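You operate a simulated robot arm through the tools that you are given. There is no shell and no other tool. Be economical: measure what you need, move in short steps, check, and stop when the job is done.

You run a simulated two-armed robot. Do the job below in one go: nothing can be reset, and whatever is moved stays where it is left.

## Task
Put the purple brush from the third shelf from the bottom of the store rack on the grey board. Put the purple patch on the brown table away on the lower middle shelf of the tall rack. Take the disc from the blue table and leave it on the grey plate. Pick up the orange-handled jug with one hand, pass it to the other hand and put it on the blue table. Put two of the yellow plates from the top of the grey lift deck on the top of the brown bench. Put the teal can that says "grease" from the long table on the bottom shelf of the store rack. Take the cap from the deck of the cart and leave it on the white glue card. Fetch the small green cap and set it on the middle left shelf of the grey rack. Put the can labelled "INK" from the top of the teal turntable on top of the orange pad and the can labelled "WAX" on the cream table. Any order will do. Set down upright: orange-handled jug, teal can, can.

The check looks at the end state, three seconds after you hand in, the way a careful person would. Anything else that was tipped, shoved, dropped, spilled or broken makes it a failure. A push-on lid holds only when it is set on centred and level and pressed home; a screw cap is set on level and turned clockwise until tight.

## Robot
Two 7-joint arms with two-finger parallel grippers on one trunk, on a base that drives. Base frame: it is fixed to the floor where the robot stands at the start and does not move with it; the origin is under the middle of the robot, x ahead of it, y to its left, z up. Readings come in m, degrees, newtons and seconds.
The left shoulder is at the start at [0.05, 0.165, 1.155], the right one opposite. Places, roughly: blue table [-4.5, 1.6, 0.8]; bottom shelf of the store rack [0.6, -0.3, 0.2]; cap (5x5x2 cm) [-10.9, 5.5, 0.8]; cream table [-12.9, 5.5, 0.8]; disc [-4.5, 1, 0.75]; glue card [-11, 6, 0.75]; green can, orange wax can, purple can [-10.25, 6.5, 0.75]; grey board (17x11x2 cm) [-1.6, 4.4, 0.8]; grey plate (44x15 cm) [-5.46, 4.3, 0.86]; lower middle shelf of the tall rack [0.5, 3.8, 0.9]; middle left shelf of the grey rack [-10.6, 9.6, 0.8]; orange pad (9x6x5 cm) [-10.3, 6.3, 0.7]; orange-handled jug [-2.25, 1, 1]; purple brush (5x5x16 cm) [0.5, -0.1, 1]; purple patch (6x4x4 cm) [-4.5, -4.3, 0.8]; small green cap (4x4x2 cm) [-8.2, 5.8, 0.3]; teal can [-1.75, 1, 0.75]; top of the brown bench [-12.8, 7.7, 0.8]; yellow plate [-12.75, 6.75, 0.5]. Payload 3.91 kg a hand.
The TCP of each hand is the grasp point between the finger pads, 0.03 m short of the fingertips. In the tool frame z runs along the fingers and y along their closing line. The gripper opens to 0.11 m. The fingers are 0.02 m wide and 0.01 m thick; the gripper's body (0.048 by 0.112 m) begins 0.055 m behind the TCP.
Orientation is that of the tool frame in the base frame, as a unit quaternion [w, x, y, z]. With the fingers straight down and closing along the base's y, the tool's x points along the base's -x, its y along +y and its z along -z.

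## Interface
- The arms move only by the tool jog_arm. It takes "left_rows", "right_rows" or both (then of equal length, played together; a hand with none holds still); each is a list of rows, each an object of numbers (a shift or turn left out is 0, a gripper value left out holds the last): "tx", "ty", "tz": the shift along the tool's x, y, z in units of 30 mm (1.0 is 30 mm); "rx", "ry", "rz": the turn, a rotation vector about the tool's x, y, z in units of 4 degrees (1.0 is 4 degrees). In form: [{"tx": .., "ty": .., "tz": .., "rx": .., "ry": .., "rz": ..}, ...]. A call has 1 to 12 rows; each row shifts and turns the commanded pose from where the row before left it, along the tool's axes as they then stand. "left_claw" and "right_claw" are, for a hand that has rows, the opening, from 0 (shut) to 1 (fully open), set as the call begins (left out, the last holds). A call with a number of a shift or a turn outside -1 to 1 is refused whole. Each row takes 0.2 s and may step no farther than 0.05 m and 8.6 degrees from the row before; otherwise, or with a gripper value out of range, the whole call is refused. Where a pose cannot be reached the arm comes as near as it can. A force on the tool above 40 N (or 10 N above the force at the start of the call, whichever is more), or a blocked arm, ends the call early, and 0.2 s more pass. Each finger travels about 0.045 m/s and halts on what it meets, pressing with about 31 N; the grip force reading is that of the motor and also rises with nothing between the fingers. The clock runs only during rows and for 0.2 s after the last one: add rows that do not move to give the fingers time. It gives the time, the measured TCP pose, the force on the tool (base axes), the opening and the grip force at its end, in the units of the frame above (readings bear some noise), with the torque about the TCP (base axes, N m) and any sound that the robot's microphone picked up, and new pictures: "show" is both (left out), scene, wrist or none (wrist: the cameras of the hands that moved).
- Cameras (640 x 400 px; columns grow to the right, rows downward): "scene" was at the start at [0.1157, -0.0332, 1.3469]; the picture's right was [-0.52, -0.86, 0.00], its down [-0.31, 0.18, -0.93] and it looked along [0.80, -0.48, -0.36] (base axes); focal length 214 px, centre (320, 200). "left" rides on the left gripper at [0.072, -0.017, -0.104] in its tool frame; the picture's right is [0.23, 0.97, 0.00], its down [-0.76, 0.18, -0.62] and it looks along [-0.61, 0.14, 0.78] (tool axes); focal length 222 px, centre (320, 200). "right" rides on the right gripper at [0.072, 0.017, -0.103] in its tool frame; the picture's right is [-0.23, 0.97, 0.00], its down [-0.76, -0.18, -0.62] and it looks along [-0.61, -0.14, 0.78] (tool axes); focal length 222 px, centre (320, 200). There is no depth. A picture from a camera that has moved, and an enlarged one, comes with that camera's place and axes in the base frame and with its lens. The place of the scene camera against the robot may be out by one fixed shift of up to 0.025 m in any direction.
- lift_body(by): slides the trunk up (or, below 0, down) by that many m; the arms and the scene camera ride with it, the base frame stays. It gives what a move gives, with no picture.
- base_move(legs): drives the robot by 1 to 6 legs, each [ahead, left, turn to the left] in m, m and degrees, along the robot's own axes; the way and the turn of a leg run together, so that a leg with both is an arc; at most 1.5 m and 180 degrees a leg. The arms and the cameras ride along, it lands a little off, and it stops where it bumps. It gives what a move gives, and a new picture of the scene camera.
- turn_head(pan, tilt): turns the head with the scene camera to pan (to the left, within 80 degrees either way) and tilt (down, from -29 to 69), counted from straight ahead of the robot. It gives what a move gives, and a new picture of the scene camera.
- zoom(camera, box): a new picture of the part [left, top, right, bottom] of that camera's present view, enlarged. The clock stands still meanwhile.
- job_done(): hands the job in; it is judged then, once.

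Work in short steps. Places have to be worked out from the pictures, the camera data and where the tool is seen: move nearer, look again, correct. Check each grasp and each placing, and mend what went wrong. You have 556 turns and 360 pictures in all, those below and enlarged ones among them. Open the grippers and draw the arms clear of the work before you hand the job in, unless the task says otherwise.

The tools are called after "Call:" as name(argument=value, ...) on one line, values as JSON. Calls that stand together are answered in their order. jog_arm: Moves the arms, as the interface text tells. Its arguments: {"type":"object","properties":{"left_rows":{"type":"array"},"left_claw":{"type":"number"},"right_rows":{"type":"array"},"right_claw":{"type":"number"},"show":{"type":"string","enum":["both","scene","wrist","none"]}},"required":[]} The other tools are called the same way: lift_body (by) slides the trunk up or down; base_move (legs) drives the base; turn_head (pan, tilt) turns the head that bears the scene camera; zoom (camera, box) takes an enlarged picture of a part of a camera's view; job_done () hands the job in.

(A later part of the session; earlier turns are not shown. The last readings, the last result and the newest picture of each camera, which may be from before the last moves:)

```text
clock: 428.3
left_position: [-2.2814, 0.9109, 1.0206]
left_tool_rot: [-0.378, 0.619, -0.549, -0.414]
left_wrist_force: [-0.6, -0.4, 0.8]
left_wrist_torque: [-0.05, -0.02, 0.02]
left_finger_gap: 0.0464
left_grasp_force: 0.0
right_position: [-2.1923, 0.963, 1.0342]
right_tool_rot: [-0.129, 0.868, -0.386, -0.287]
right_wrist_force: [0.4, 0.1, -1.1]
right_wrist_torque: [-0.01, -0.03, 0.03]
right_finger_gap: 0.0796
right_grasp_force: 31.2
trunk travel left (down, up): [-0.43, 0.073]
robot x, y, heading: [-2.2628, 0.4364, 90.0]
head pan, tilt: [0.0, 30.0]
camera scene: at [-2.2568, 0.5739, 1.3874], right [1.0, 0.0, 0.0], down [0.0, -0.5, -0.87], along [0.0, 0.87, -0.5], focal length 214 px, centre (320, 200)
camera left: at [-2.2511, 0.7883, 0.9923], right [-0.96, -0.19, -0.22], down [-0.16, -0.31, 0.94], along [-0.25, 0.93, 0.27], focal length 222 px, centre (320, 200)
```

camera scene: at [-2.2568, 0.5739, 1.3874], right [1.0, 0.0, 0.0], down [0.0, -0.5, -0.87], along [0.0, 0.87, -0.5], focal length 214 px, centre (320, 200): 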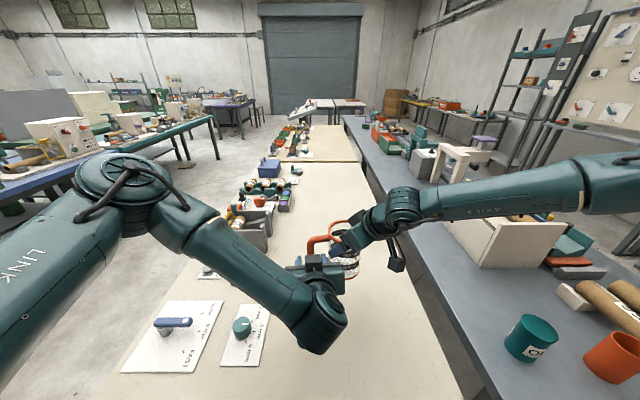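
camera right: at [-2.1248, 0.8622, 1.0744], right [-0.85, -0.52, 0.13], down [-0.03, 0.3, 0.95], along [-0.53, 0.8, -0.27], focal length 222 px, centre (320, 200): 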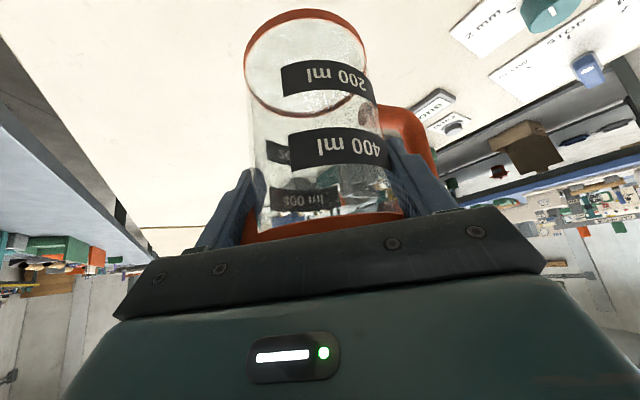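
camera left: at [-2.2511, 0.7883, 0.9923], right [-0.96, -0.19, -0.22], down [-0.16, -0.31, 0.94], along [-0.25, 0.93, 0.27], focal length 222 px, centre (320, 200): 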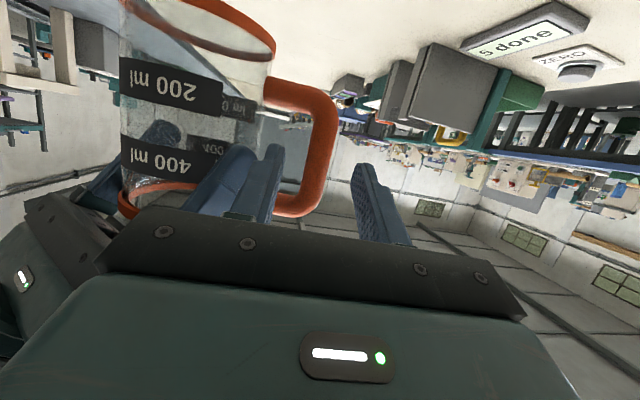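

The bar is centred between the fingers. I'll advance the last 5 cm.

Call:
jog_arm(left_rows=[{"tz": 0.6, "ty": 0.08}, {"tz": 0.6, "ty": 0.05}, {"tz": 0.5}, {}], show="wrist")

```text
clock: 429.3
left_position: [-2.2902, 0.9566, 1.0012]
left_tool_rot: [-0.377, 0.62, -0.55, -0.413]
left_wrist_force: [0.1, 0.1, 0.5]
left_wrist_torque: [-0.02, 0.01, -0.01]
left_finger_gap: 0.0461
left_grasp_force: 0.1
right_position: [-2.192, 0.963, 1.0348]
right_tool_rot: [-0.129, 0.867, -0.387, -0.287]
right_wrist_force: [-1.0, 0.4, -1.1]
right_wrist_torque: [0.04, -0.03, 0.01]
right_finger_gap: 0.0795
right_grasp_force: 31.3
trunk travel left (down, up): [-0.43, 0.073]
robot x, y, heading: [-2.265, 0.4393, 89.7]
head pan, tilt: [0.0, 30.0]
camera left: at [-2.2596, 0.8343, 0.974], right [-0.96, -0.19, -0.22], down [-0.16, -0.31, 0.94], along [-0.25, 0.93, 0.27], focal length 222 px, centre (320, 200)
```

left: 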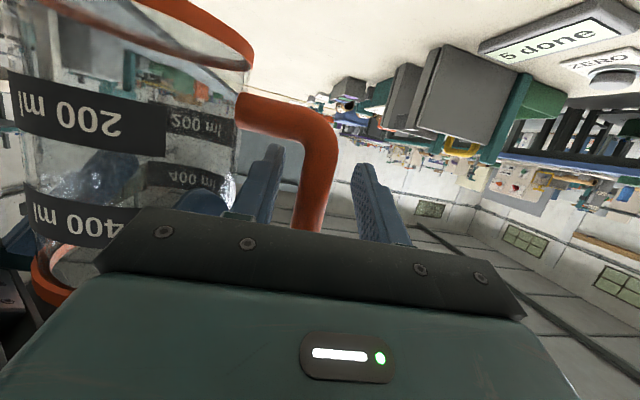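

The bar is between the left fingers, so I'll close the left hand.

Call:
jog_arm(left_rows=[{}, {}, {}, {}], left_claw=0, show="wrist")

```text
clock: 430.3
left_position: [-2.2879, 0.9567, 1.0019]
left_tool_rot: [-0.38, 0.618, -0.552, -0.412]
left_wrist_force: [19.4, -0.5, 3.5]
left_wrist_torque: [0.1, 0.32, -0.29]
left_finger_gap: 0.0171
left_grasp_force: 30.7
right_position: [-2.1946, 0.9618, 1.0347]
right_tool_rot: [-0.127, 0.868, -0.384, -0.288]
right_wrist_force: [-19.0, 2.6, -4.6]
right_wrist_torque: [-0.04, 0.0, 0.04]
right_finger_gap: 0.0795
right_grasp_force: 31.4
trunk travel left (down, up): [-0.43, 0.073]
robot x, y, heading: [-2.2615, 0.4388, 90.1]
head pan, tilt: [0.0, 30.0]
camera left: at [-2.2581, 0.8334, 0.9747], right [-0.96, -0.18, -0.23], down [-0.16, -0.31, 0.94], along [-0.24, 0.93, 0.27], focal length 222 px, centre (320, 200)
```

left: 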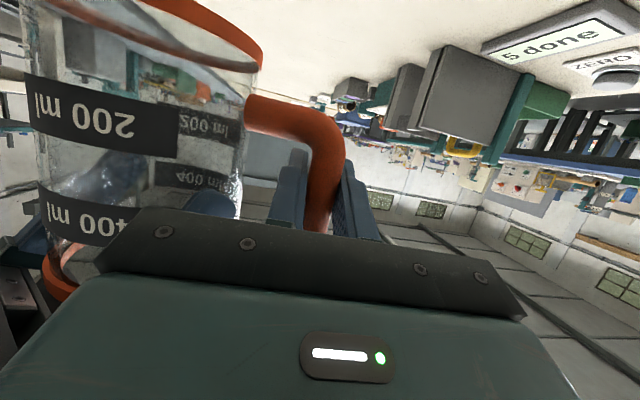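

Both hands hold the jug. I'll relieve the 19 N squeeze by nudging left, then open the right hand.

Call:
jog_arm(left_rows=[{"ty": -0.15}, {}], show="none")

```text
clock: 430.9
left_position: [-2.2868, 0.9574, 1.0018]
left_tool_rot: [-0.377, 0.62, -0.55, -0.413]
left_wrist_force: [7.4, -2.4, 1.7]
left_wrist_torque: [0.46, -0.49, -1.36]
left_finger_gap: 0.0172
left_grasp_force: 31.2
right_position: [-2.1922, 0.9635, 1.0341]
right_tool_rot: [-0.128, 0.867, -0.386, -0.287]
right_wrist_force: [-8.0, 4.0, -2.3]
right_wrist_torque: [-0.37, 0.55, 1.02]
right_finger_gap: 0.0795
right_grasp_force: 31.0
trunk travel left (down, up): [-0.43, 0.073]
robot x, y, heading: [-2.265, 0.4369, 90.0]
head pan, tilt: [0.0, 30.0]
```

Call:
jog_arm(right_rows=[{}, {}, {}, {}], right_claw=1, show="wrist")

```text
clock: 431.9
left_position: [-2.2877, 0.9561, 1.001]
left_tool_rot: [-0.375, 0.621, -0.548, -0.416]
left_wrist_force: [-26.6, -25.0, 3.4]
left_wrist_torque: [0.87, -1.39, -2.49]
left_finger_gap: 0.0169
left_grasp_force: 31.2
right_position: [-2.1886, 0.9666, 1.0343]
right_tool_rot: [-0.132, 0.866, -0.39, -0.284]
right_wrist_force: [27.1, 25.9, -5.0]
right_wrist_torque: [-0.04, 0.06, 0.24]
right_finger_gap: 0.0917
right_grasp_force: 0.1
trunk travel left (down, up): [-0.43, 0.073]
robot x, y, heading: [-2.2635, 0.4418, 90.2]
head pan, tilt: [0.0, 30.0]
camera right: at [-2.1221, 0.865, 1.0746], right [-0.85, -0.51, 0.13], down [-0.03, 0.29, 0.96], along [-0.52, 0.81, -0.27], focal length 222 px, centre (320, 200)
```

right: 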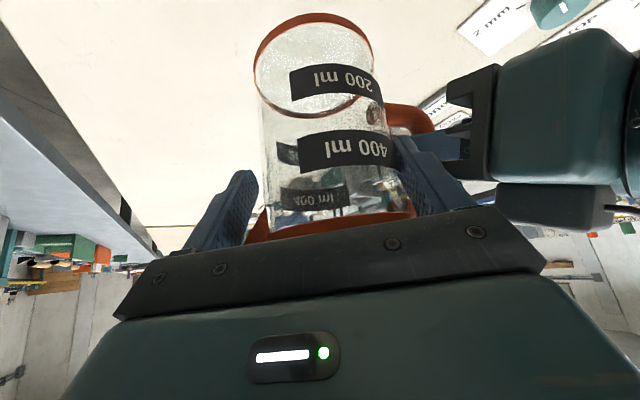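

The right finger opens against the left hand. I'll set a slightly smaller opening and retreat back along its own axis, since the fingers cross behind the jug's widest chord.

Call:
jog_arm(right_rows=[{}, {}], right_claw=0.79, show="none")

```text
clock: 432.5
left_position: [-2.2866, 0.9576, 1.0014]
left_tool_rot: [-0.377, 0.62, -0.55, -0.414]
left_wrist_force: [-21.6, -9.6, -1.6]
left_wrist_torque: [0.51, -0.67, -1.18]
left_finger_gap: 0.0169
left_grasp_force: 31.4
right_position: [-2.1911, 0.9652, 1.0347]
right_tool_rot: [-0.128, 0.867, -0.387, -0.286]
right_wrist_force: [21.9, 9.7, 1.2]
right_wrist_torque: [-0.13, 0.16, 0.42]
right_finger_gap: 0.0807
right_grasp_force: 0.1
trunk travel left (down, up): [-0.43, 0.073]
robot x, y, heading: [-2.2643, 0.4366, 90.2]
head pan, tilt: [0.0, 30.0]
```

Call:
jog_arm(right_rows=[{"ty": -0.1}, {}], show="wrist")

```text
clock: 433.1
left_position: [-2.2856, 0.9567, 1.0006]
left_tool_rot: [-0.378, 0.62, -0.549, -0.414]
left_wrist_force: [-11.0, -3.5, -3.0]
left_wrist_torque: [0.29, -0.24, -0.64]
left_finger_gap: 0.0168
left_grasp_force: 31.4
right_position: [-2.1918, 0.9655, 1.034]
right_tool_rot: [-0.128, 0.867, -0.385, -0.288]
right_wrist_force: [11.4, 2.5, 4.2]
right_wrist_torque: [-0.18, 0.25, 0.41]
right_finger_gap: 0.0814
right_grasp_force: 0.1
trunk travel left (down, up): [-0.43, 0.073]
robot x, y, heading: [-2.2623, 0.4402, 90.3]
head pan, tilt: [0.0, 30.0]
camera right: at [-2.1231, 0.8639, 1.0746], right [-0.84, -0.52, 0.14], down [-0.03, 0.3, 0.95], along [-0.54, 0.8, -0.27], focal length 222 px, centre (320, 200)
```

right: 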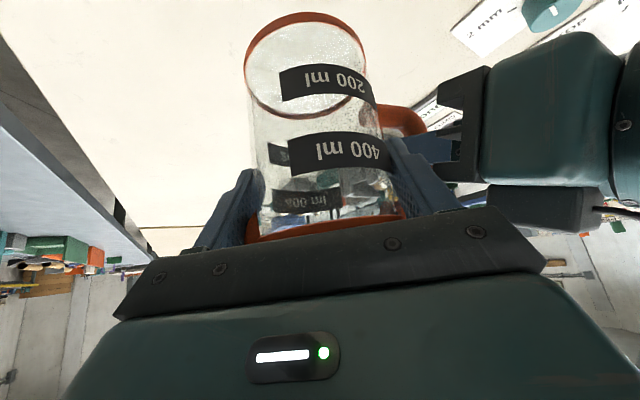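

Call:
jog_arm(right_rows=[{"ty": -0.08}, {"tz": -0.3}, {"tz": -0.5}, {"tz": -0.8}], show="wrist")

```text
clock: 434.1
left_position: [-2.287, 0.9575, 1.0015]
left_tool_rot: [-0.378, 0.619, -0.549, -0.414]
left_wrist_force: [-0.9, -0.1, -2.0]
left_wrist_torque: [0.0, 0.09, -0.07]
left_finger_gap: 0.0168
left_grasp_force: 31.6
right_position: [-2.1686, 0.9447, 1.0735]
right_tool_rot: [-0.128, 0.867, -0.386, -0.287]
right_wrist_force: [0.9, -0.1, -0.6]
right_wrist_torque: [0.02, 0.0, 0.03]
right_finger_gap: 0.0869
right_grasp_force: 0.1
trunk travel left (down, up): [-0.43, 0.073]
robot x, y, heading: [-2.2608, 0.4426, 90.1]
head pan, tilt: [0.0, 30.0]
camera right: at [-2.1009, 0.844, 1.1134], right [-0.84, -0.52, 0.14], down [-0.03, 0.3, 0.95], along [-0.53, 0.8, -0.27], focal length 222 px, centre (320, 200)
```

right: 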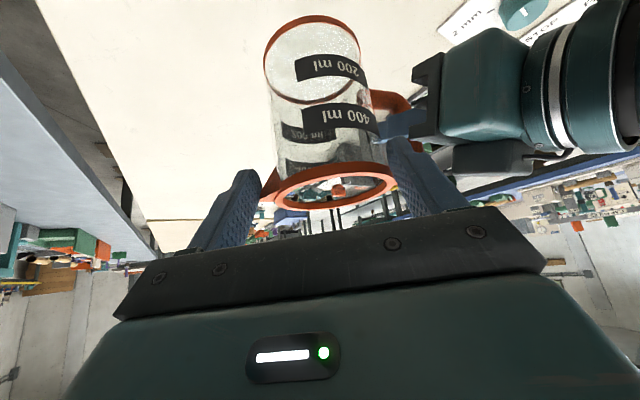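

The jug now hangs steadily from the left hand and the forces are gone. I'll retreat the right hand fully.

Call:
jog_arm(right_rows=[{"tz": -1}, {"tz": -1}, {"tz": -0.5}, {"tx": 0.5}, {"tx": 0.5, "ty": -1}, {"tx": 0.5, "ty": -1}, {"tx": 0.5, "ty": -1}, {}], show="both")

```text
clock: 435.9
left_position: [-2.2864, 0.9567, 1.0018]
left_tool_rot: [-0.378, 0.619, -0.551, -0.413]
left_wrist_force: [0.9, 0.3, -1.7]
left_wrist_torque: [-0.01, 0.06, -0.03]
left_finger_gap: 0.0171
left_grasp_force: 30.9
right_position: [-2.0593, 0.9291, 1.1039]
right_tool_rot: [-0.128, 0.867, -0.386, -0.287]
right_wrist_force: [-0.6, -0.7, -0.1]
right_wrist_torque: [0.01, 0.02, 0.02]
right_finger_gap: 0.0869
right_grasp_force: 0.1
right hand out of reach, approached as far as the arm can: row 7
trunk travel left (down, up): [-0.43, 0.073]
robot x, y, heading: [-2.2606, 0.4403, 90.1]
head pan, tilt: [0.0, 30.0]
camera scene: at [-2.2565, 0.5741, 1.3873], right [1.0, 0.0, 0.0], down [0.0, -0.5, -0.87], along [0.0, 0.87, -0.5], focal length 214 px, centre (320, 200)
camera right: at [-1.9911, 0.8284, 1.1441], right [-0.85, -0.52, 0.14], down [-0.03, 0.3, 0.95], along [-0.53, 0.8, -0.27], focal length 222 px, centre (320, 200)
```

scene: 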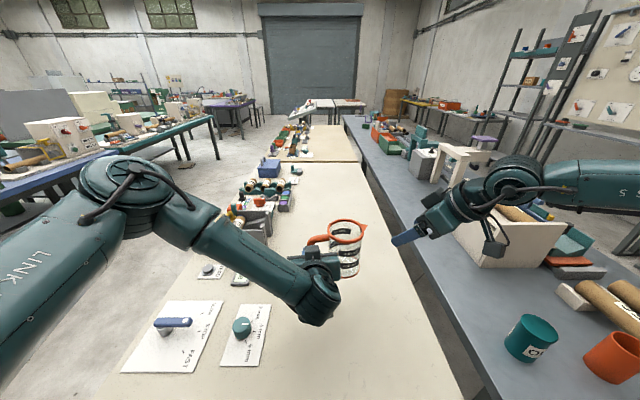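
right: 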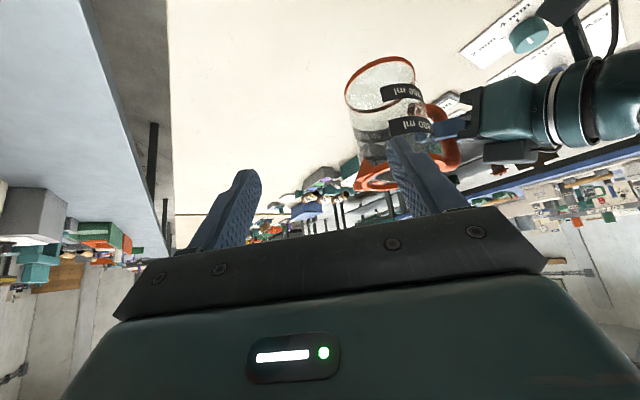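

The jug is passed to the left hand and upright. I'll back off, turn west and drive toward the blue table.

Call:
base_move(legs=[[-0.36, 0, 0], [0, 0, 90], [1.2, 0, 0]])

Call:
turn_head(pan=-40, tilt=20)

```text
clock: 447.8
left_position: [-3.9824, 0.0235, 1.0021]
left_tool_rot: [0.032, 0.826, 0.058, -0.559]
left_wrist_force: [0.1, -0.9, -1.7]
left_wrist_torque: [-0.04, -0.01, 0.0]
left_finger_gap: 0.0167
left_grasp_force: 30.9
right_position: [-3.9598, 0.251, 1.104]
right_tool_rot: [0.115, 0.883, 0.349, -0.291]
right_wrist_force: [0.3, -0.2, 0.5]
right_wrist_torque: [-0.03, 0.0, 0.02]
right_finger_gap: 0.0867
right_grasp_force: 0.1
trunk travel left (down, up): [-0.43, 0.073]
robot x, y, heading: [-3.4672, 0.056, -178.7]
head pan, tilt: [0.0, 30.0]
camera scene: at [-3.5787, 0.0687, 1.3873], right [-0.02, 1.0, 0.0], down [0.5, 0.01, -0.87], along [-0.87, -0.02, -0.5], focal length 214 px, centre (320, 200)
```

scene: 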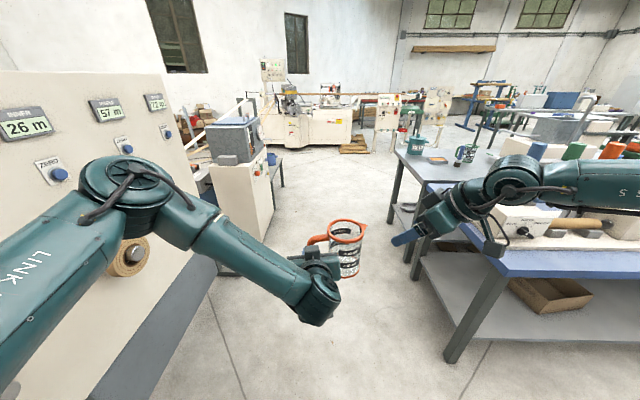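

```text
clock: 448.9
left_position: [-3.9811, 0.0222, 1.0003]
left_tool_rot: [0.032, 0.826, 0.059, -0.559]
left_wrist_force: [-0.1, -0.8, -1.2]
left_wrist_torque: [-0.12, -0.01, 0.01]
left_finger_gap: 0.0169
left_grasp_force: 30.8
right_position: [-3.96, 0.2493, 1.1041]
right_tool_rot: [0.114, 0.883, 0.349, -0.292]
right_wrist_force: [-0.8, 0.3, 0.5]
right_wrist_torque: [0.01, 0.0, -0.01]
right_finger_gap: 0.0868
right_grasp_force: 0.2
trunk travel left (down, up): [-0.43, 0.073]
robot x, y, heading: [-3.4661, 0.0619, -178.5]
head pan, tilt: [-40.0, 20.0]
camera scene: at [-3.5607, 0.1289, 1.4034], right [0.62, 0.78, 0.0], down [0.27, -0.21, -0.94], along [-0.73, 0.59, -0.34], focal length 214 px, centre (320, 200)
```

scene: 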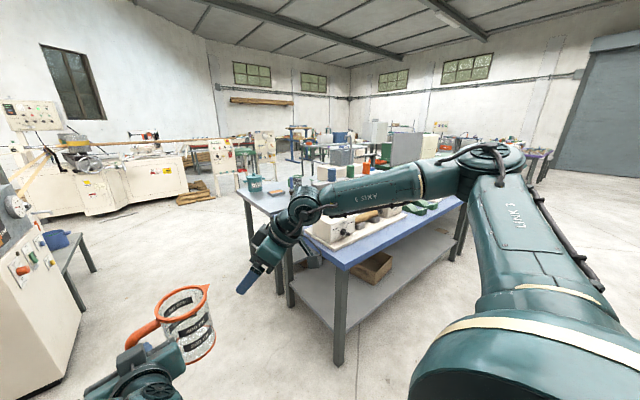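

Call:
base_move(legs=[[-0.2, -1.0, 0], [0, -0.5, 0]])

Call:
turn_head(pan=0, tilt=30)

```text
clock: 462.6
left_position: [-3.8231, 1.5452, 1.0017]
left_tool_rot: [0.033, 0.826, 0.06, -0.559]
left_wrist_force: [-0.3, -0.1, -1.7]
left_wrist_torque: [-0.07, 0.01, -0.03]
left_finger_gap: 0.017
left_grasp_force: 30.8
right_position: [-3.8028, 1.7743, 1.1044]
right_tool_rot: [0.116, 0.881, 0.352, -0.292]
right_wrist_force: [0.3, 0.0, 0.9]
right_wrist_torque: [0.0, -0.01, 0.0]
right_finger_gap: 0.0871
right_grasp_force: 0.1
trunk travel left (down, up): [-0.43, 0.073]
robot x, y, heading: [-3.3086, 1.5787, -178.3]
head pan, tilt: [-40.0, 20.0]
camera scene: at [-3.4028, 1.6536, 1.4034], right [0.62, 0.78, 0.0], down [0.27, -0.21, -0.94], along [-0.74, 0.58, -0.34], focal length 214 px, centre (320, 200)
```

scene: 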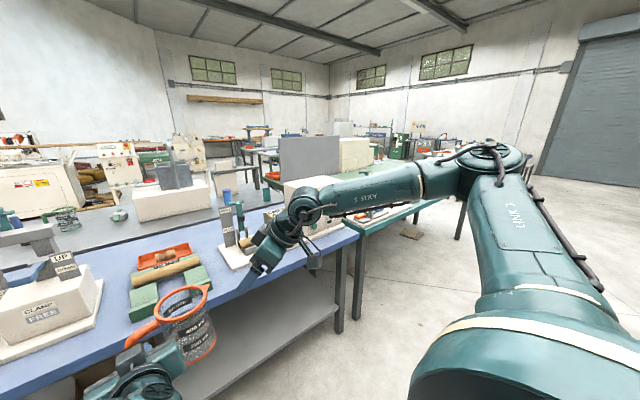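

```text
clock: 463.7
left_position: [-3.824, 1.5449, 1.0015]
left_tool_rot: [0.033, 0.826, 0.06, -0.559]
left_wrist_force: [-0.3, -0.2, -1.4]
left_wrist_torque: [-0.04, -0.02, 0.01]
left_finger_gap: 0.0168
left_grasp_force: 30.7
right_position: [-3.8019, 1.7726, 1.1041]
right_tool_rot: [0.117, 0.882, 0.352, -0.292]
right_wrist_force: [0.6, 0.0, -0.9]
right_wrist_torque: [0.02, -0.04, 0.0]
right_finger_gap: 0.0869
right_grasp_force: 0.1
trunk travel left (down, up): [-0.43, 0.073]
robot x, y, heading: [-3.3058, 1.5824, -178.5]
head pan, tilt: [0.0, 30.0]
camera scene: at [-3.4203, 1.5932, 1.3874], right [-0.03, 1.0, 0.0], down [0.5, 0.01, -0.87], along [-0.87, -0.02, -0.5], focal length 214 px, centre (320, 200)
```

scene: 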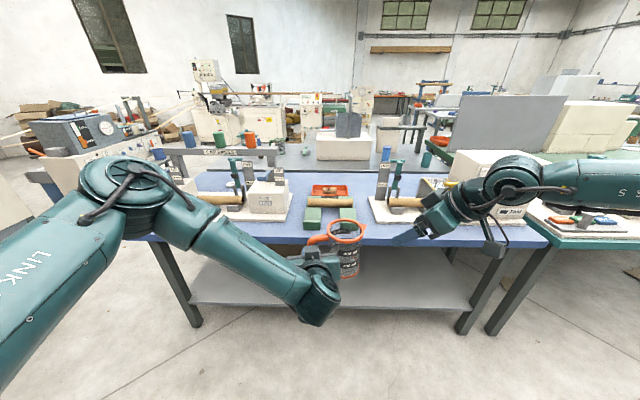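

Call:
zoom(camera="scene", box=[140, 130, 560, 260])

```text
1.52 times, centred on (350, 195) of scene
camera zoom: at [-3.4203, 1.5932, 1.3874], right [-0.03, 1.0, 0.0], down [0.5, 0.01, -0.87], along [-0.87, -0.02, -0.5], focal length 327 px, centre (274, 208)
```

zoom: 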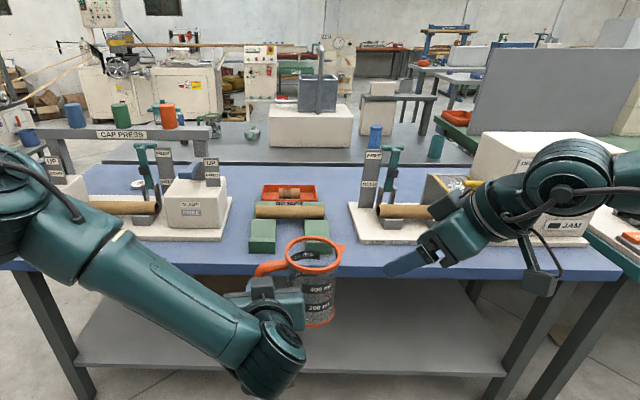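

Call:
zoom(camera="scene", box=[270, 180, 430, 280])

```text
4.00 times, centred on (350, 230) of scene
camera zoom: at [-3.4203, 1.5932, 1.3874], right [-0.03, 1.0, 0.0], down [0.5, 0.01, -0.87], along [-0.87, -0.02, -0.5], focal length 858 px, centre (200, 80)
```

zoom: 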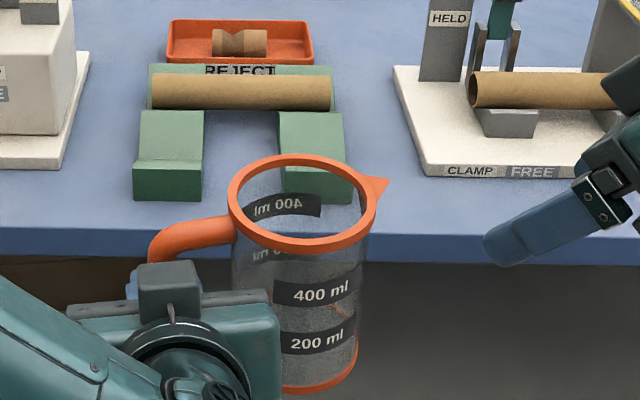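

Call:
turn_head(pan=38, tilt=30)

Call:
turn_head(pan=-30, tilt=30)

```text
clock: 464.7
left_position: [-3.8239, 1.5456, 1.0013]
left_tool_rot: [0.033, 0.826, 0.06, -0.559]
left_wrist_force: [0.7, -1.2, -1.5]
left_wrist_torque: [-0.1, -0.02, -0.04]
left_finger_gap: 0.0168
left_grasp_force: 30.7
right_position: [-3.8015, 1.7727, 1.1041]
right_tool_rot: [0.116, 0.882, 0.352, -0.292]
right_wrist_force: [-0.3, -0.8, -0.5]
right_wrist_torque: [-0.02, 0.04, 0.01]
right_finger_gap: 0.0869
right_grasp_force: 0.2
trunk travel left (down, up): [-0.43, 0.073]
robot x, y, heading: [-3.3097, 1.5781, -178.6]
head pan, tilt: [38.0, 30.0]
camera scene: at [-3.3996, 1.538, 1.3873], right [-0.64, 0.77, 0.0], down [0.39, 0.32, -0.87], along [-0.67, -0.55, -0.5], focal length 214 px, centre (320, 200)
```

scene: 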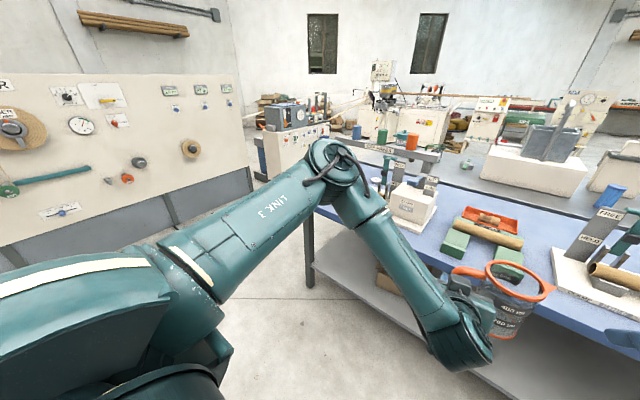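

```text
clock: 466.1
left_position: [-3.8247, 1.5444, 1.001]
left_tool_rot: [0.033, 0.826, 0.06, -0.56]
left_wrist_force: [0.0, 0.1, -1.9]
left_wrist_torque: [-0.06, -0.01, -0.03]
left_finger_gap: 0.017
left_grasp_force: 31.8
right_position: [-3.8024, 1.7721, 1.1041]
right_tool_rot: [0.117, 0.882, 0.352, -0.292]
right_wrist_force: [-0.6, -0.7, 1.2]
right_wrist_torque: [-0.01, 0.02, 0.01]
right_finger_gap: 0.0869
right_grasp_force: 0.1
trunk travel left (down, up): [-0.43, 0.073]
robot x, y, heading: [-3.3052, 1.5827, -178.5]
head pan, tilt: [-30.0, 30.0]
camera scene: at [-3.4094, 1.6386, 1.3873], right [0.48, 0.88, 0.0], down [0.44, -0.24, -0.87], along [-0.76, 0.41, -0.5], focal length 214 px, centre (320, 200)
```

scene: 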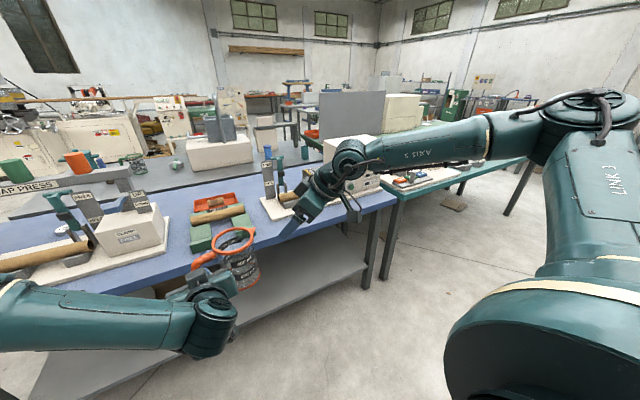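

I'll pull the right arm back so I can see the north end of the table.

Call:
jog_arm(right_rows=[{"tx": 0.8, "tz": -0.59}, {"tx": 0.8, "tz": -0.59}, {"tx": 0.8, "tz": -0.59}, {"tx": 0.8, "tz": -0.59}, {"tx": 0.8, "tz": -0.59}, {"tx": 0.8, "tz": -0.59}, {"tx": 0.8, "tz": -0.59}], show="scene")

```text
clock: 467.7
left_position: [-3.8232, 1.5452, 1.0031]
left_tool_rot: [0.033, 0.826, 0.06, -0.56]
left_wrist_force: [0.2, 0.2, -0.4]
left_wrist_torque: [-0.05, -0.03, -0.01]
left_finger_gap: 0.0168
left_grasp_force: 31.1
right_position: [-3.6493, 1.8265, 1.1032]
right_tool_rot: [0.116, 0.881, 0.352, -0.293]
right_wrist_force: [-0.2, -0.1, -0.7]
right_wrist_torque: [0.05, -0.02, -0.01]
right_finger_gap: 0.0868
right_grasp_force: 0.1
right hand out of reach, approached as far as the arm can: row 2, 3, 4, 5, 6, 7
trunk travel left (down, up): [-0.43, 0.073]
robot x, y, heading: [-3.3047, 1.5833, -178.5]
head pan, tilt: [-30.0, 30.0]
camera scene: at [-3.4081, 1.6388, 1.3875], right [0.48, 0.88, 0.0], down [0.44, -0.24, -0.87], along [-0.76, 0.41, -0.5], focal length 214 px, centre (320, 200)
```

scene: 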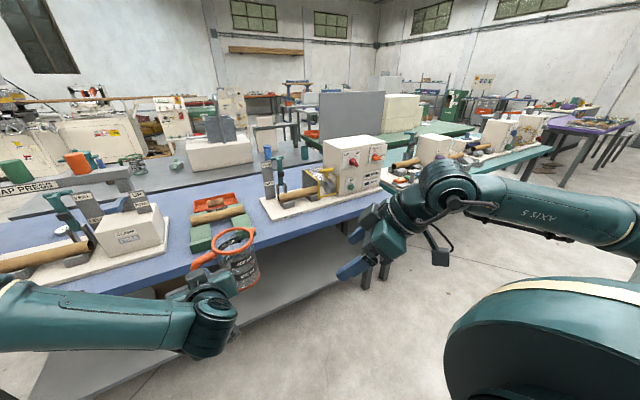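

The free strip in front of the right fixture is narrow, so I'll approach facing SW. That leaves the handle pointing SE, toward the table edge. The target jug centre is ≈(-4.175, 1.80).

Call:
base_move(legs=[[0, 0, 43.5], [-0.069, -0.45, 0]])

Call:
turn_head(pan=0, tilt=40)

```text
clock: 474.2
left_position: [-3.921, 1.5532, 1.0013]
left_tool_rot: [0.24, 0.744, 0.365, -0.506]
left_wrist_force: [0.2, -0.3, -0.6]
left_wrist_torque: [-0.02, -0.07, 0.01]
left_finger_gap: 0.0169
left_grasp_force: 30.7
right_position: [-3.9922, 1.8759, 1.1038]
right_tool_rot: [0.217, 0.685, 0.657, -0.227]
right_wrist_force: [-0.8, 0.4, -0.7]
right_wrist_torque: [0.0, 0.01, -0.01]
right_finger_gap: 0.0871
right_grasp_force: 0.0
trunk travel left (down, up): [-0.43, 0.073]
robot x, y, heading: [-3.5719, 1.9383, -134.3]
head pan, tilt: [-30.0, 30.0]
camera scene: at [-3.6763, 1.9083, 1.3873], right [-0.27, 0.96, 0.0], down [0.48, 0.13, -0.87], along [-0.83, -0.23, -0.5], focal length 214 px, centre (320, 200)
```

scene: 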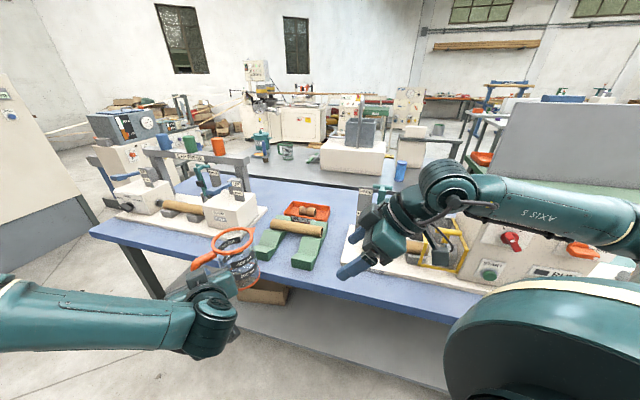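

```text
clock: 475.1
left_position: [-3.9207, 1.5541, 1.0022]
left_tool_rot: [0.24, 0.744, 0.365, -0.506]
left_wrist_force: [0.6, -0.3, -1.5]
left_wrist_torque: [-0.03, -0.07, 0.01]
left_finger_gap: 0.017
left_grasp_force: 30.5
right_position: [-3.9917, 1.8753, 1.102]
right_tool_rot: [0.217, 0.685, 0.657, -0.227]
right_wrist_force: [-0.1, -0.7, 0.0]
right_wrist_torque: [-0.02, 0.03, -0.02]
right_finger_gap: 0.087
right_grasp_force: 0.0
trunk travel left (down, up): [-0.43, 0.073]
robot x, y, heading: [-3.5755, 1.937, -134.3]
head pan, tilt: [0.0, 40.0]
camera scene: at [-3.6486, 1.8718, 1.372], right [-0.71, 0.7, 0.0], down [0.45, 0.46, -0.77], along [-0.54, -0.55, -0.64], focal length 214 px, centre (320, 200)
```

scene: 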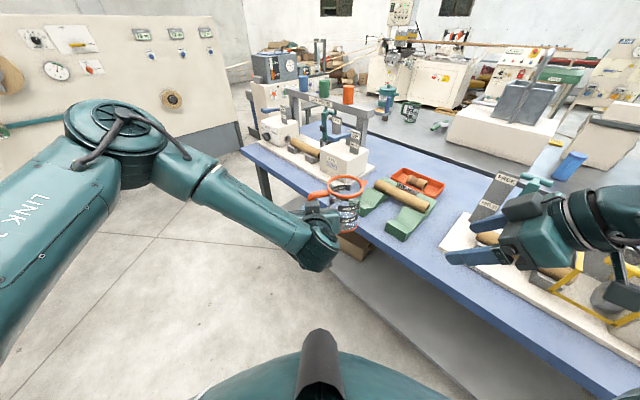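

Call:
zoom(camera="scene", box=[330, 160, 510, 300])

```text
2.86 times, centred on (420, 230) of scene
camera zoom: at [-3.6486, 1.8718, 1.372], right [-0.71, 0.7, 0.0], down [0.45, 0.46, -0.77], along [-0.54, -0.55, -0.64], focal length 613 px, centre (34, 114)
```

zoom: 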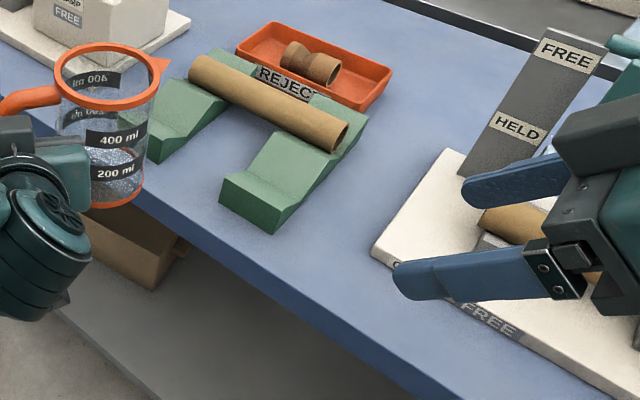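

The target is consistent from two views. The jug needs to move by about (-0.17, +0.183), so I'll slide the base right 0.245.

Call:
base_move(legs=[[-0.011, -0.245, 0]])

Call:
zoom(camera="scene", box=[230, 140, 410, 280])

```text
clock: 477.9
left_position: [-4.0898, 1.7345, 1.0005]
left_tool_rot: [0.241, 0.743, 0.366, -0.506]
left_wrist_force: [0.2, 0.3, -1.0]
left_wrist_torque: [-0.05, -0.04, 0.0]
left_finger_gap: 0.017
left_grasp_force: 30.9
right_position: [-4.1611, 2.0558, 1.1019]
right_tool_rot: [0.217, 0.686, 0.657, -0.227]
right_wrist_force: [0.0, -0.8, -1.1]
right_wrist_torque: [0.01, 0.01, -0.01]
right_finger_gap: 0.0868
right_grasp_force: 0.1
trunk travel left (down, up): [-0.43, 0.073]
robot x, y, heading: [-3.747, 2.1197, -134.4]
head pan, tilt: [0.0, 40.0]
camera scene: at [-3.8173, 2.0524, 1.372], right [-0.71, 0.7, 0.0], down [0.45, 0.46, -0.77], along [-0.54, -0.55, -0.64], focal length 214 px, centre (320, 200)
```

scene: 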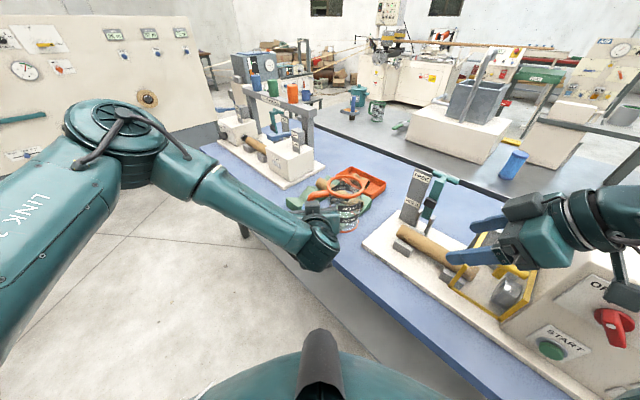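

```text
2.86 times, centred on (320, 210) of scene
camera zoom: at [-3.8173, 2.0524, 1.372], right [-0.71, 0.7, 0.0], down [0.45, 0.46, -0.77], along [-0.54, -0.55, -0.64], focal length 613 px, centre (320, 171)
```

zoom: 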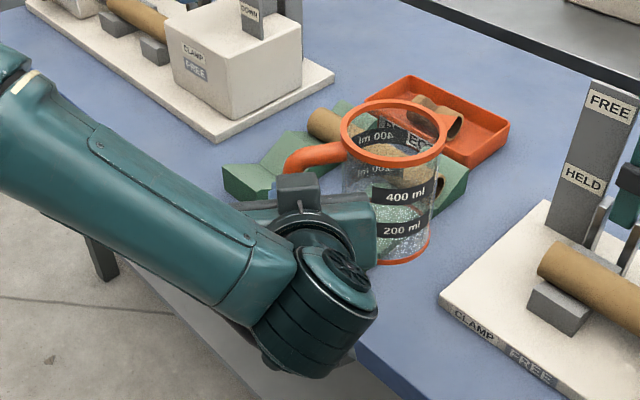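

The jug is right over the target. I'll lower it with the left arm alone, since the right hand hovers over the clamp.

Call:
jog_arm(left_rows=[{"tx": 0.928, "ty": 0.012, "tz": 0.374}, {"tx": 0.928, "ty": 0.012, "tz": 0.374}, {"tx": 0.928, "ty": 0.012, "tz": 0.374}, {}], show="both")

Call:
zoom(camera="scene", box=[230, 140, 410, 280])

```text
clock: 478.9
left_position: [-4.0883, 1.7334, 0.9116]
left_tool_rot: [0.24, 0.743, 0.366, -0.506]
left_wrist_force: [0.0, -0.9, -1.1]
left_wrist_torque: [-0.04, -0.06, 0.03]
left_finger_gap: 0.0167
left_grasp_force: 31.7
right_position: [-4.1607, 2.0545, 1.103]
right_tool_rot: [0.217, 0.685, 0.657, -0.228]
right_wrist_force: [-0.4, 0.4, -0.4]
right_wrist_torque: [-0.02, 0.0, 0.0]
right_finger_gap: 0.0869
right_grasp_force: 0.0
trunk travel left (down, up): [-0.43, 0.073]
robot x, y, heading: [-3.7447, 2.1186, -134.3]
head pan, tilt: [0.0, 40.0]
camera scene: at [-3.817, 2.0522, 1.372], right [-0.71, 0.7, 0.0], down [0.45, 0.46, -0.77], along [-0.54, -0.55, -0.64], focal length 214 px, centre (320, 200)
camera left: at [-4.0264, 1.8385, 0.8841], right [0.82, -0.53, -0.22], down [0.33, 0.11, 0.94], along [-0.47, -0.84, 0.27], focal length 222 px, centre (320, 200)
```

scene: 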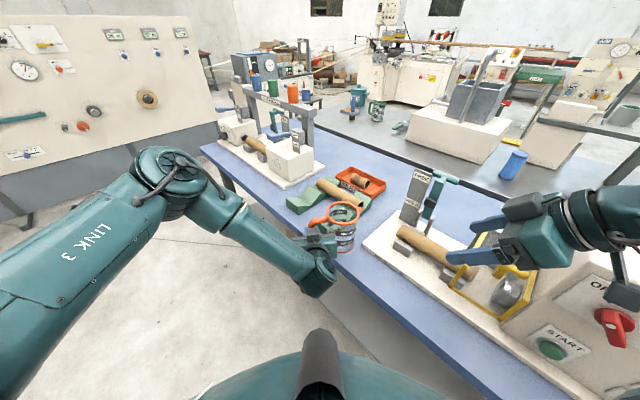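
left: 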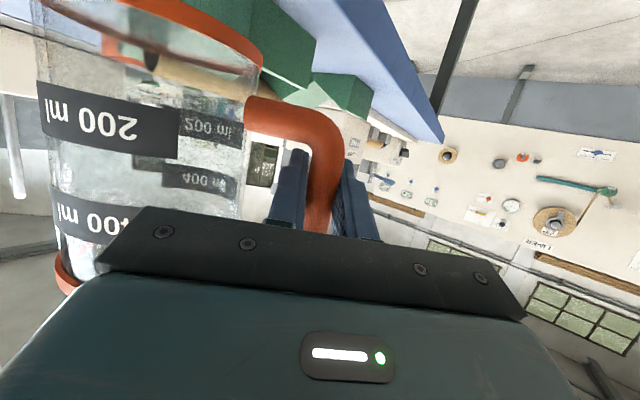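

```text
2.86 times, centred on (320, 210) of scene
camera zoom: at [-3.817, 2.0522, 1.372], right [-0.71, 0.7, 0.0], down [0.45, 0.46, -0.77], along [-0.54, -0.55, -0.64], focal length 613 px, centre (320, 171)
```

zoom: 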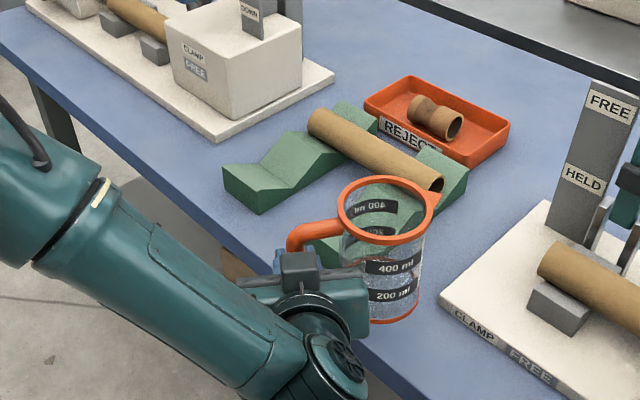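

It's well placed. I'll shift 6 mm inward and lower gently to contact.

Call:
jog_arm(left_rows=[{"tz": 0.13, "ty": -0.14, "tx": -0.05}, {"tx": 0.155, "tz": 0.062}, {"tx": 0.155, "tz": 0.062}, {"tx": 0.155, "tz": 0.062}, {"tx": 0.124, "tz": 0.05}, {"tx": 0.124, "tz": 0.05}], show="none")

```text
clock: 480.3
left_position: [-4.0953, 1.7325, 0.8879]
left_tool_rot: [0.241, 0.743, 0.366, -0.506]
left_wrist_force: [0.5, 0.4, -0.8]
left_wrist_torque: [-0.03, -0.08, -0.03]
left_finger_gap: 0.0168
left_grasp_force: 31.2
right_position: [-4.1608, 2.0557, 1.1029]
right_tool_rot: [0.218, 0.685, 0.657, -0.227]
right_wrist_force: [0.1, -0.1, 0.0]
right_wrist_torque: [-0.02, 0.0, 0.0]
right_finger_gap: 0.0871
right_grasp_force: 0.1
trunk travel left (down, up): [-0.43, 0.073]
robot x, y, heading: [-3.7472, 2.1177, -134.5]
head pan, tilt: [0.0, 40.0]
```

Call:
jog_arm(left_rows=[{"tx": 0.124, "tz": 0.05}, {"tx": 0.124, "tz": 0.05}], show="none")

Call:
zoom(camera="scene", box=[270, 160, 400, 260])

```text
clock: 480.9
left_position: [-4.0954, 1.7335, 0.8808]
left_tool_rot: [0.24, 0.743, 0.365, -0.506]
left_wrist_force: [-0.2, 0.3, -1.1]
left_wrist_torque: [-0.04, -0.08, 0.0]
left_finger_gap: 0.017
left_grasp_force: 30.6
right_position: [-4.1596, 2.0546, 1.1037]
right_tool_rot: [0.218, 0.685, 0.657, -0.227]
right_wrist_force: [0.1, 0.1, -0.9]
right_wrist_torque: [0.0, -0.01, -0.02]
right_finger_gap: 0.0869
right_grasp_force: 0.1
trunk travel left (down, up): [-0.43, 0.073]
robot x, y, heading: [-3.7453, 2.1219, -134.4]
head pan, tilt: [0.0, 40.0]
```

```text
4.00 times, centred on (335, 210) of scene
camera zoom: at [-3.8171, 2.0522, 1.372], right [-0.71, 0.7, 0.0], down [0.45, 0.46, -0.77], along [-0.54, -0.55, -0.64], focal length 858 px, centre (260, 160)
```

zoom: 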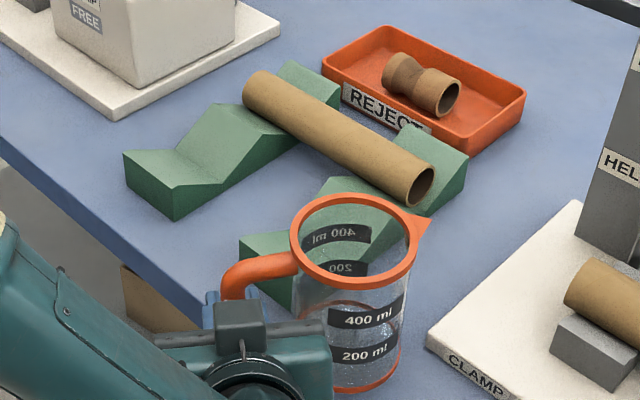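

Call:
jog_arm(left_rows=[{"tx": 0.124, "tz": 0.05}, {"tx": 0.124, "tz": 0.05}], show="none")

```text
clock: 481.5
left_position: [-4.0964, 1.7333, 0.8735]
left_tool_rot: [0.24, 0.743, 0.366, -0.506]
left_wrist_force: [0.4, 0.5, -0.4]
left_wrist_torque: [-0.04, -0.08, 0.02]
left_finger_gap: 0.0169
left_grasp_force: 31.0
right_position: [-4.1604, 2.0559, 1.1035]
right_tool_rot: [0.217, 0.685, 0.657, -0.228]
right_wrist_force: [0.1, 0.5, 0.0]
right_wrist_torque: [0.06, 0.0, -0.01]
right_finger_gap: 0.0868
right_grasp_force: 0.1
trunk travel left (down, up): [-0.43, 0.073]
robot x, y, heading: [-3.7423, 2.1208, -134.5]
head pan, tilt: [0.0, 40.0]
```

Call:
jog_arm(left_rows=[{"tx": 0.124, "tz": 0.05}, {"tx": 0.124, "tz": 0.05}], show="none")

```text
clock: 482.1
left_position: [-4.0962, 1.7311, 0.8631]
left_tool_rot: [0.241, 0.743, 0.366, -0.506]
left_wrist_force: [-1.0, 0.3, -0.5]
left_wrist_torque: [-0.05, -0.09, -0.02]
left_finger_gap: 0.017
left_grasp_force: 31.1
right_position: [-4.161, 2.0567, 1.1028]
right_tool_rot: [0.216, 0.686, 0.657, -0.227]
right_wrist_force: [0.2, -0.4, 0.0]
right_wrist_torque: [0.01, 0.03, 0.03]
right_finger_gap: 0.0868
right_grasp_force: 0.1
trunk travel left (down, up): [-0.43, 0.073]
robot x, y, heading: [-3.7453, 2.1187, -134.5]
head pan, tilt: [0.0, 40.0]
```

The table is lower than assumed, which shifts its features away from me. I'll recheck the geometry visually.

Call:
zoom(camera="scene", box=[290, 190, 390, 260])

Call:
jog_arm(left_rows=[{}], show="wrist")

```text
5.71 times, centred on (340, 225) of scene
camera zoom: at [-3.8171, 2.0522, 1.372], right [-0.71, 0.7, 0.0], down [0.45, 0.46, -0.77], along [-0.54, -0.55, -0.64], focal length 1226 px, centre (206, 57)
```

zoom: 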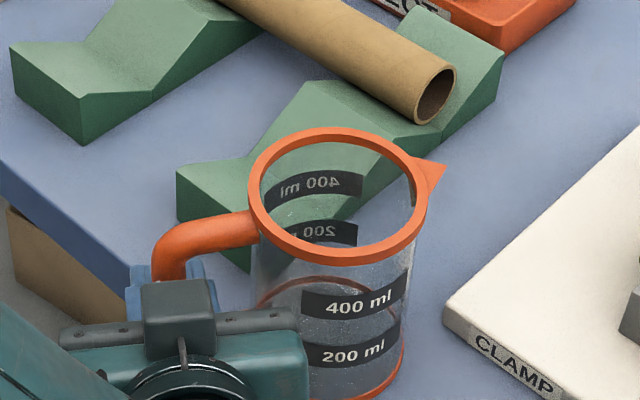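

```text
clock: 482.5
left_position: [-4.096, 1.733, 0.8642]
left_tool_rot: [0.24, 0.744, 0.365, -0.506]
left_wrist_force: [-0.1, 0.6, -0.5]
left_wrist_torque: [-0.05, -0.06, 0.0]
left_finger_gap: 0.0168
left_grasp_force: 31.1
right_position: [-4.1619, 2.055, 1.1038]
right_tool_rot: [0.217, 0.686, 0.657, -0.227]
right_wrist_force: [0.0, 0.2, 0.3]
right_wrist_torque: [-0.01, 0.04, 0.05]
right_finger_gap: 0.0869
right_grasp_force: 0.1
trunk travel left (down, up): [-0.43, 0.073]
robot x, y, heading: [-3.7475, 2.1211, -134.4]
head pan, tilt: [0.0, 40.0]
camera left: at [-4.0337, 1.8381, 0.8362], right [0.82, -0.53, -0.22], down [0.33, 0.11, 0.94], along [-0.47, -0.84, 0.27], focal length 222 px, centre (320, 200)
```

left: 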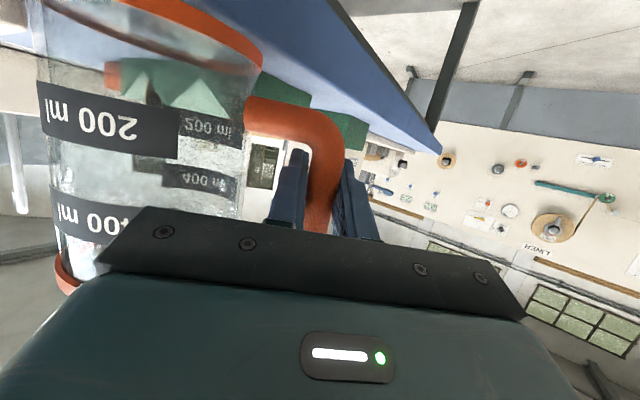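

The jug should sit about 2 cm further in from the edge. It isn't touching yet, so I'll shift inward and then keep lowering.

Call:
jog_arm(left_rows=[{"tx": -0.15, "ty": -0.64, "tz": 0.36}, {"tx": 0.124, "tz": 0.05}, {"tx": 0.124, "tz": 0.05}], show="none")

Call:
zoom(camera="scene", box=[290, 190, 390, 260])

```text
clock: 483.3
left_position: [-4.1186, 1.7337, 0.8607]
left_tool_rot: [0.241, 0.741, 0.366, -0.509]
left_wrist_force: [5.4, -0.5, 15.4]
left_wrist_torque: [0.44, 0.34, -0.11]
left_finger_gap: 0.0172
left_grasp_force: 31.2
right_position: [-4.1592, 2.0569, 1.105]
right_tool_rot: [0.217, 0.685, 0.658, -0.228]
right_wrist_force: [0.4, -0.1, -0.7]
right_wrist_torque: [0.01, 0.0, -0.02]
right_finger_gap: 0.0866
right_grasp_force: 0.0
trunk travel left (down, up): [-0.43, 0.073]
robot x, y, heading: [-3.7442, 2.1221, -134.1]
head pan, tilt: [0.0, 40.0]
```

```text
5.71 times, centred on (340, 225) of scene
camera zoom: at [-3.8152, 2.0532, 1.3726], right [-0.72, 0.7, 0.0], down [0.45, 0.46, -0.77], along [-0.54, -0.55, -0.64], focal length 1226 px, centre (206, 57)
```

zoom: 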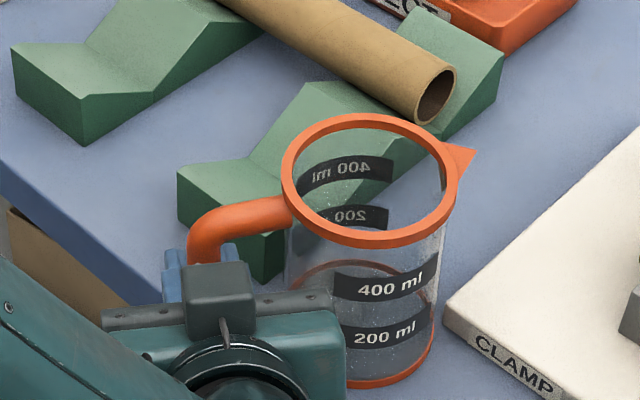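

It's in contact with 15 N, and clear of both the green block and the plate. I'll ease off, open slightly and retreat.

Call:
jog_arm(left_rows=[{"tx": -0.07, "tz": -0.03}, {}], show="none")

Call:
jog_arm(left_rows=[{}, {}, {"tz": -0.5}, {"tz": -0.8}, {"tz": -1}, {"tz": -1}, {"tz": -1}], left_claw=0.36, show="both")

```text
clock: 483.9
left_position: [-4.1194, 1.735, 0.8601]
left_tool_rot: [0.241, 0.742, 0.366, -0.507]
left_wrist_force: [-2.0, -4.1, 11.4]
left_wrist_torque: [-0.04, 0.6, 0.18]
left_finger_gap: 0.0174
left_grasp_force: 30.8
right_position: [-4.161, 2.0576, 1.1026]
right_tool_rot: [0.216, 0.686, 0.656, -0.228]
right_wrist_force: [0.0, 0.0, -0.8]
right_wrist_torque: [0.01, -0.01, 0.02]
right_finger_gap: 0.0867
right_grasp_force: 0.1
trunk travel left (down, up): [-0.43, 0.073]
robot x, y, heading: [-3.7452, 2.1184, -134.5]
head pan, tilt: [0.0, 40.0]
```

```text
clock: 485.5
left_position: [-4.0437, 1.8298, 0.9096]
left_tool_rot: [0.24, 0.743, 0.366, -0.506]
left_wrist_force: [-0.5, 0.0, -0.6]
left_wrist_torque: [-0.01, -0.03, -0.01]
left_finger_gap: 0.0396
left_grasp_force: 0.0
right_position: [-4.1606, 2.056, 1.1038]
right_tool_rot: [0.218, 0.686, 0.656, -0.227]
right_wrist_force: [0.0, -0.4, 0.2]
right_wrist_torque: [-0.02, -0.02, 0.01]
right_finger_gap: 0.0868
right_grasp_force: 0.0
trunk travel left (down, up): [-0.43, 0.073]
robot x, y, heading: [-3.744, 2.1186, -134.5]
head pan, tilt: [0.0, 40.0]
camera scene: at [-3.817, 2.0526, 1.372], right [-0.71, 0.7, 0.0], down [0.45, 0.46, -0.77], along [-0.54, -0.55, -0.64], focal length 214 px, centre (320, 200)
camera left: at [-3.9809, 1.9357, 0.8811], right [0.82, -0.53, -0.22], down [0.33, 0.12, 0.94], along [-0.47, -0.84, 0.27], focal length 222 px, centre (320, 200)
```

scene: 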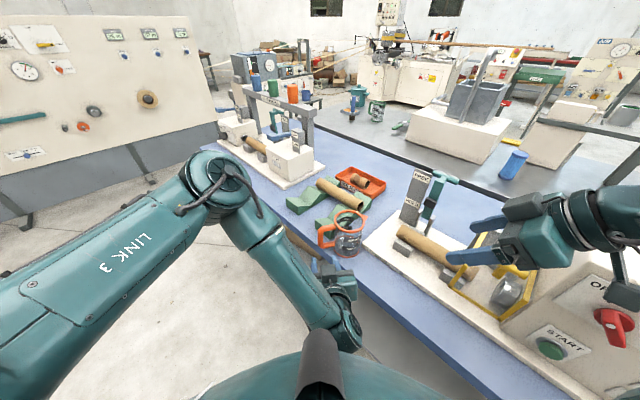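
left: 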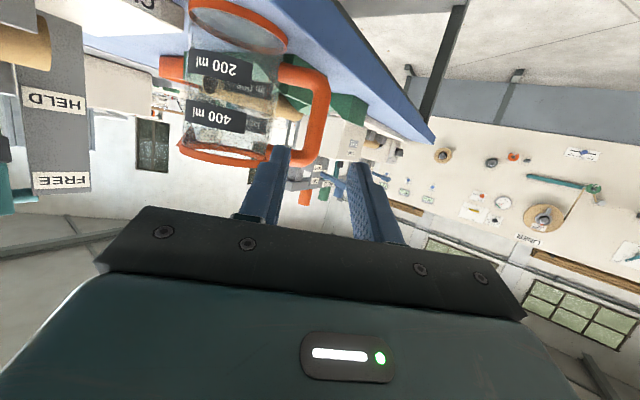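

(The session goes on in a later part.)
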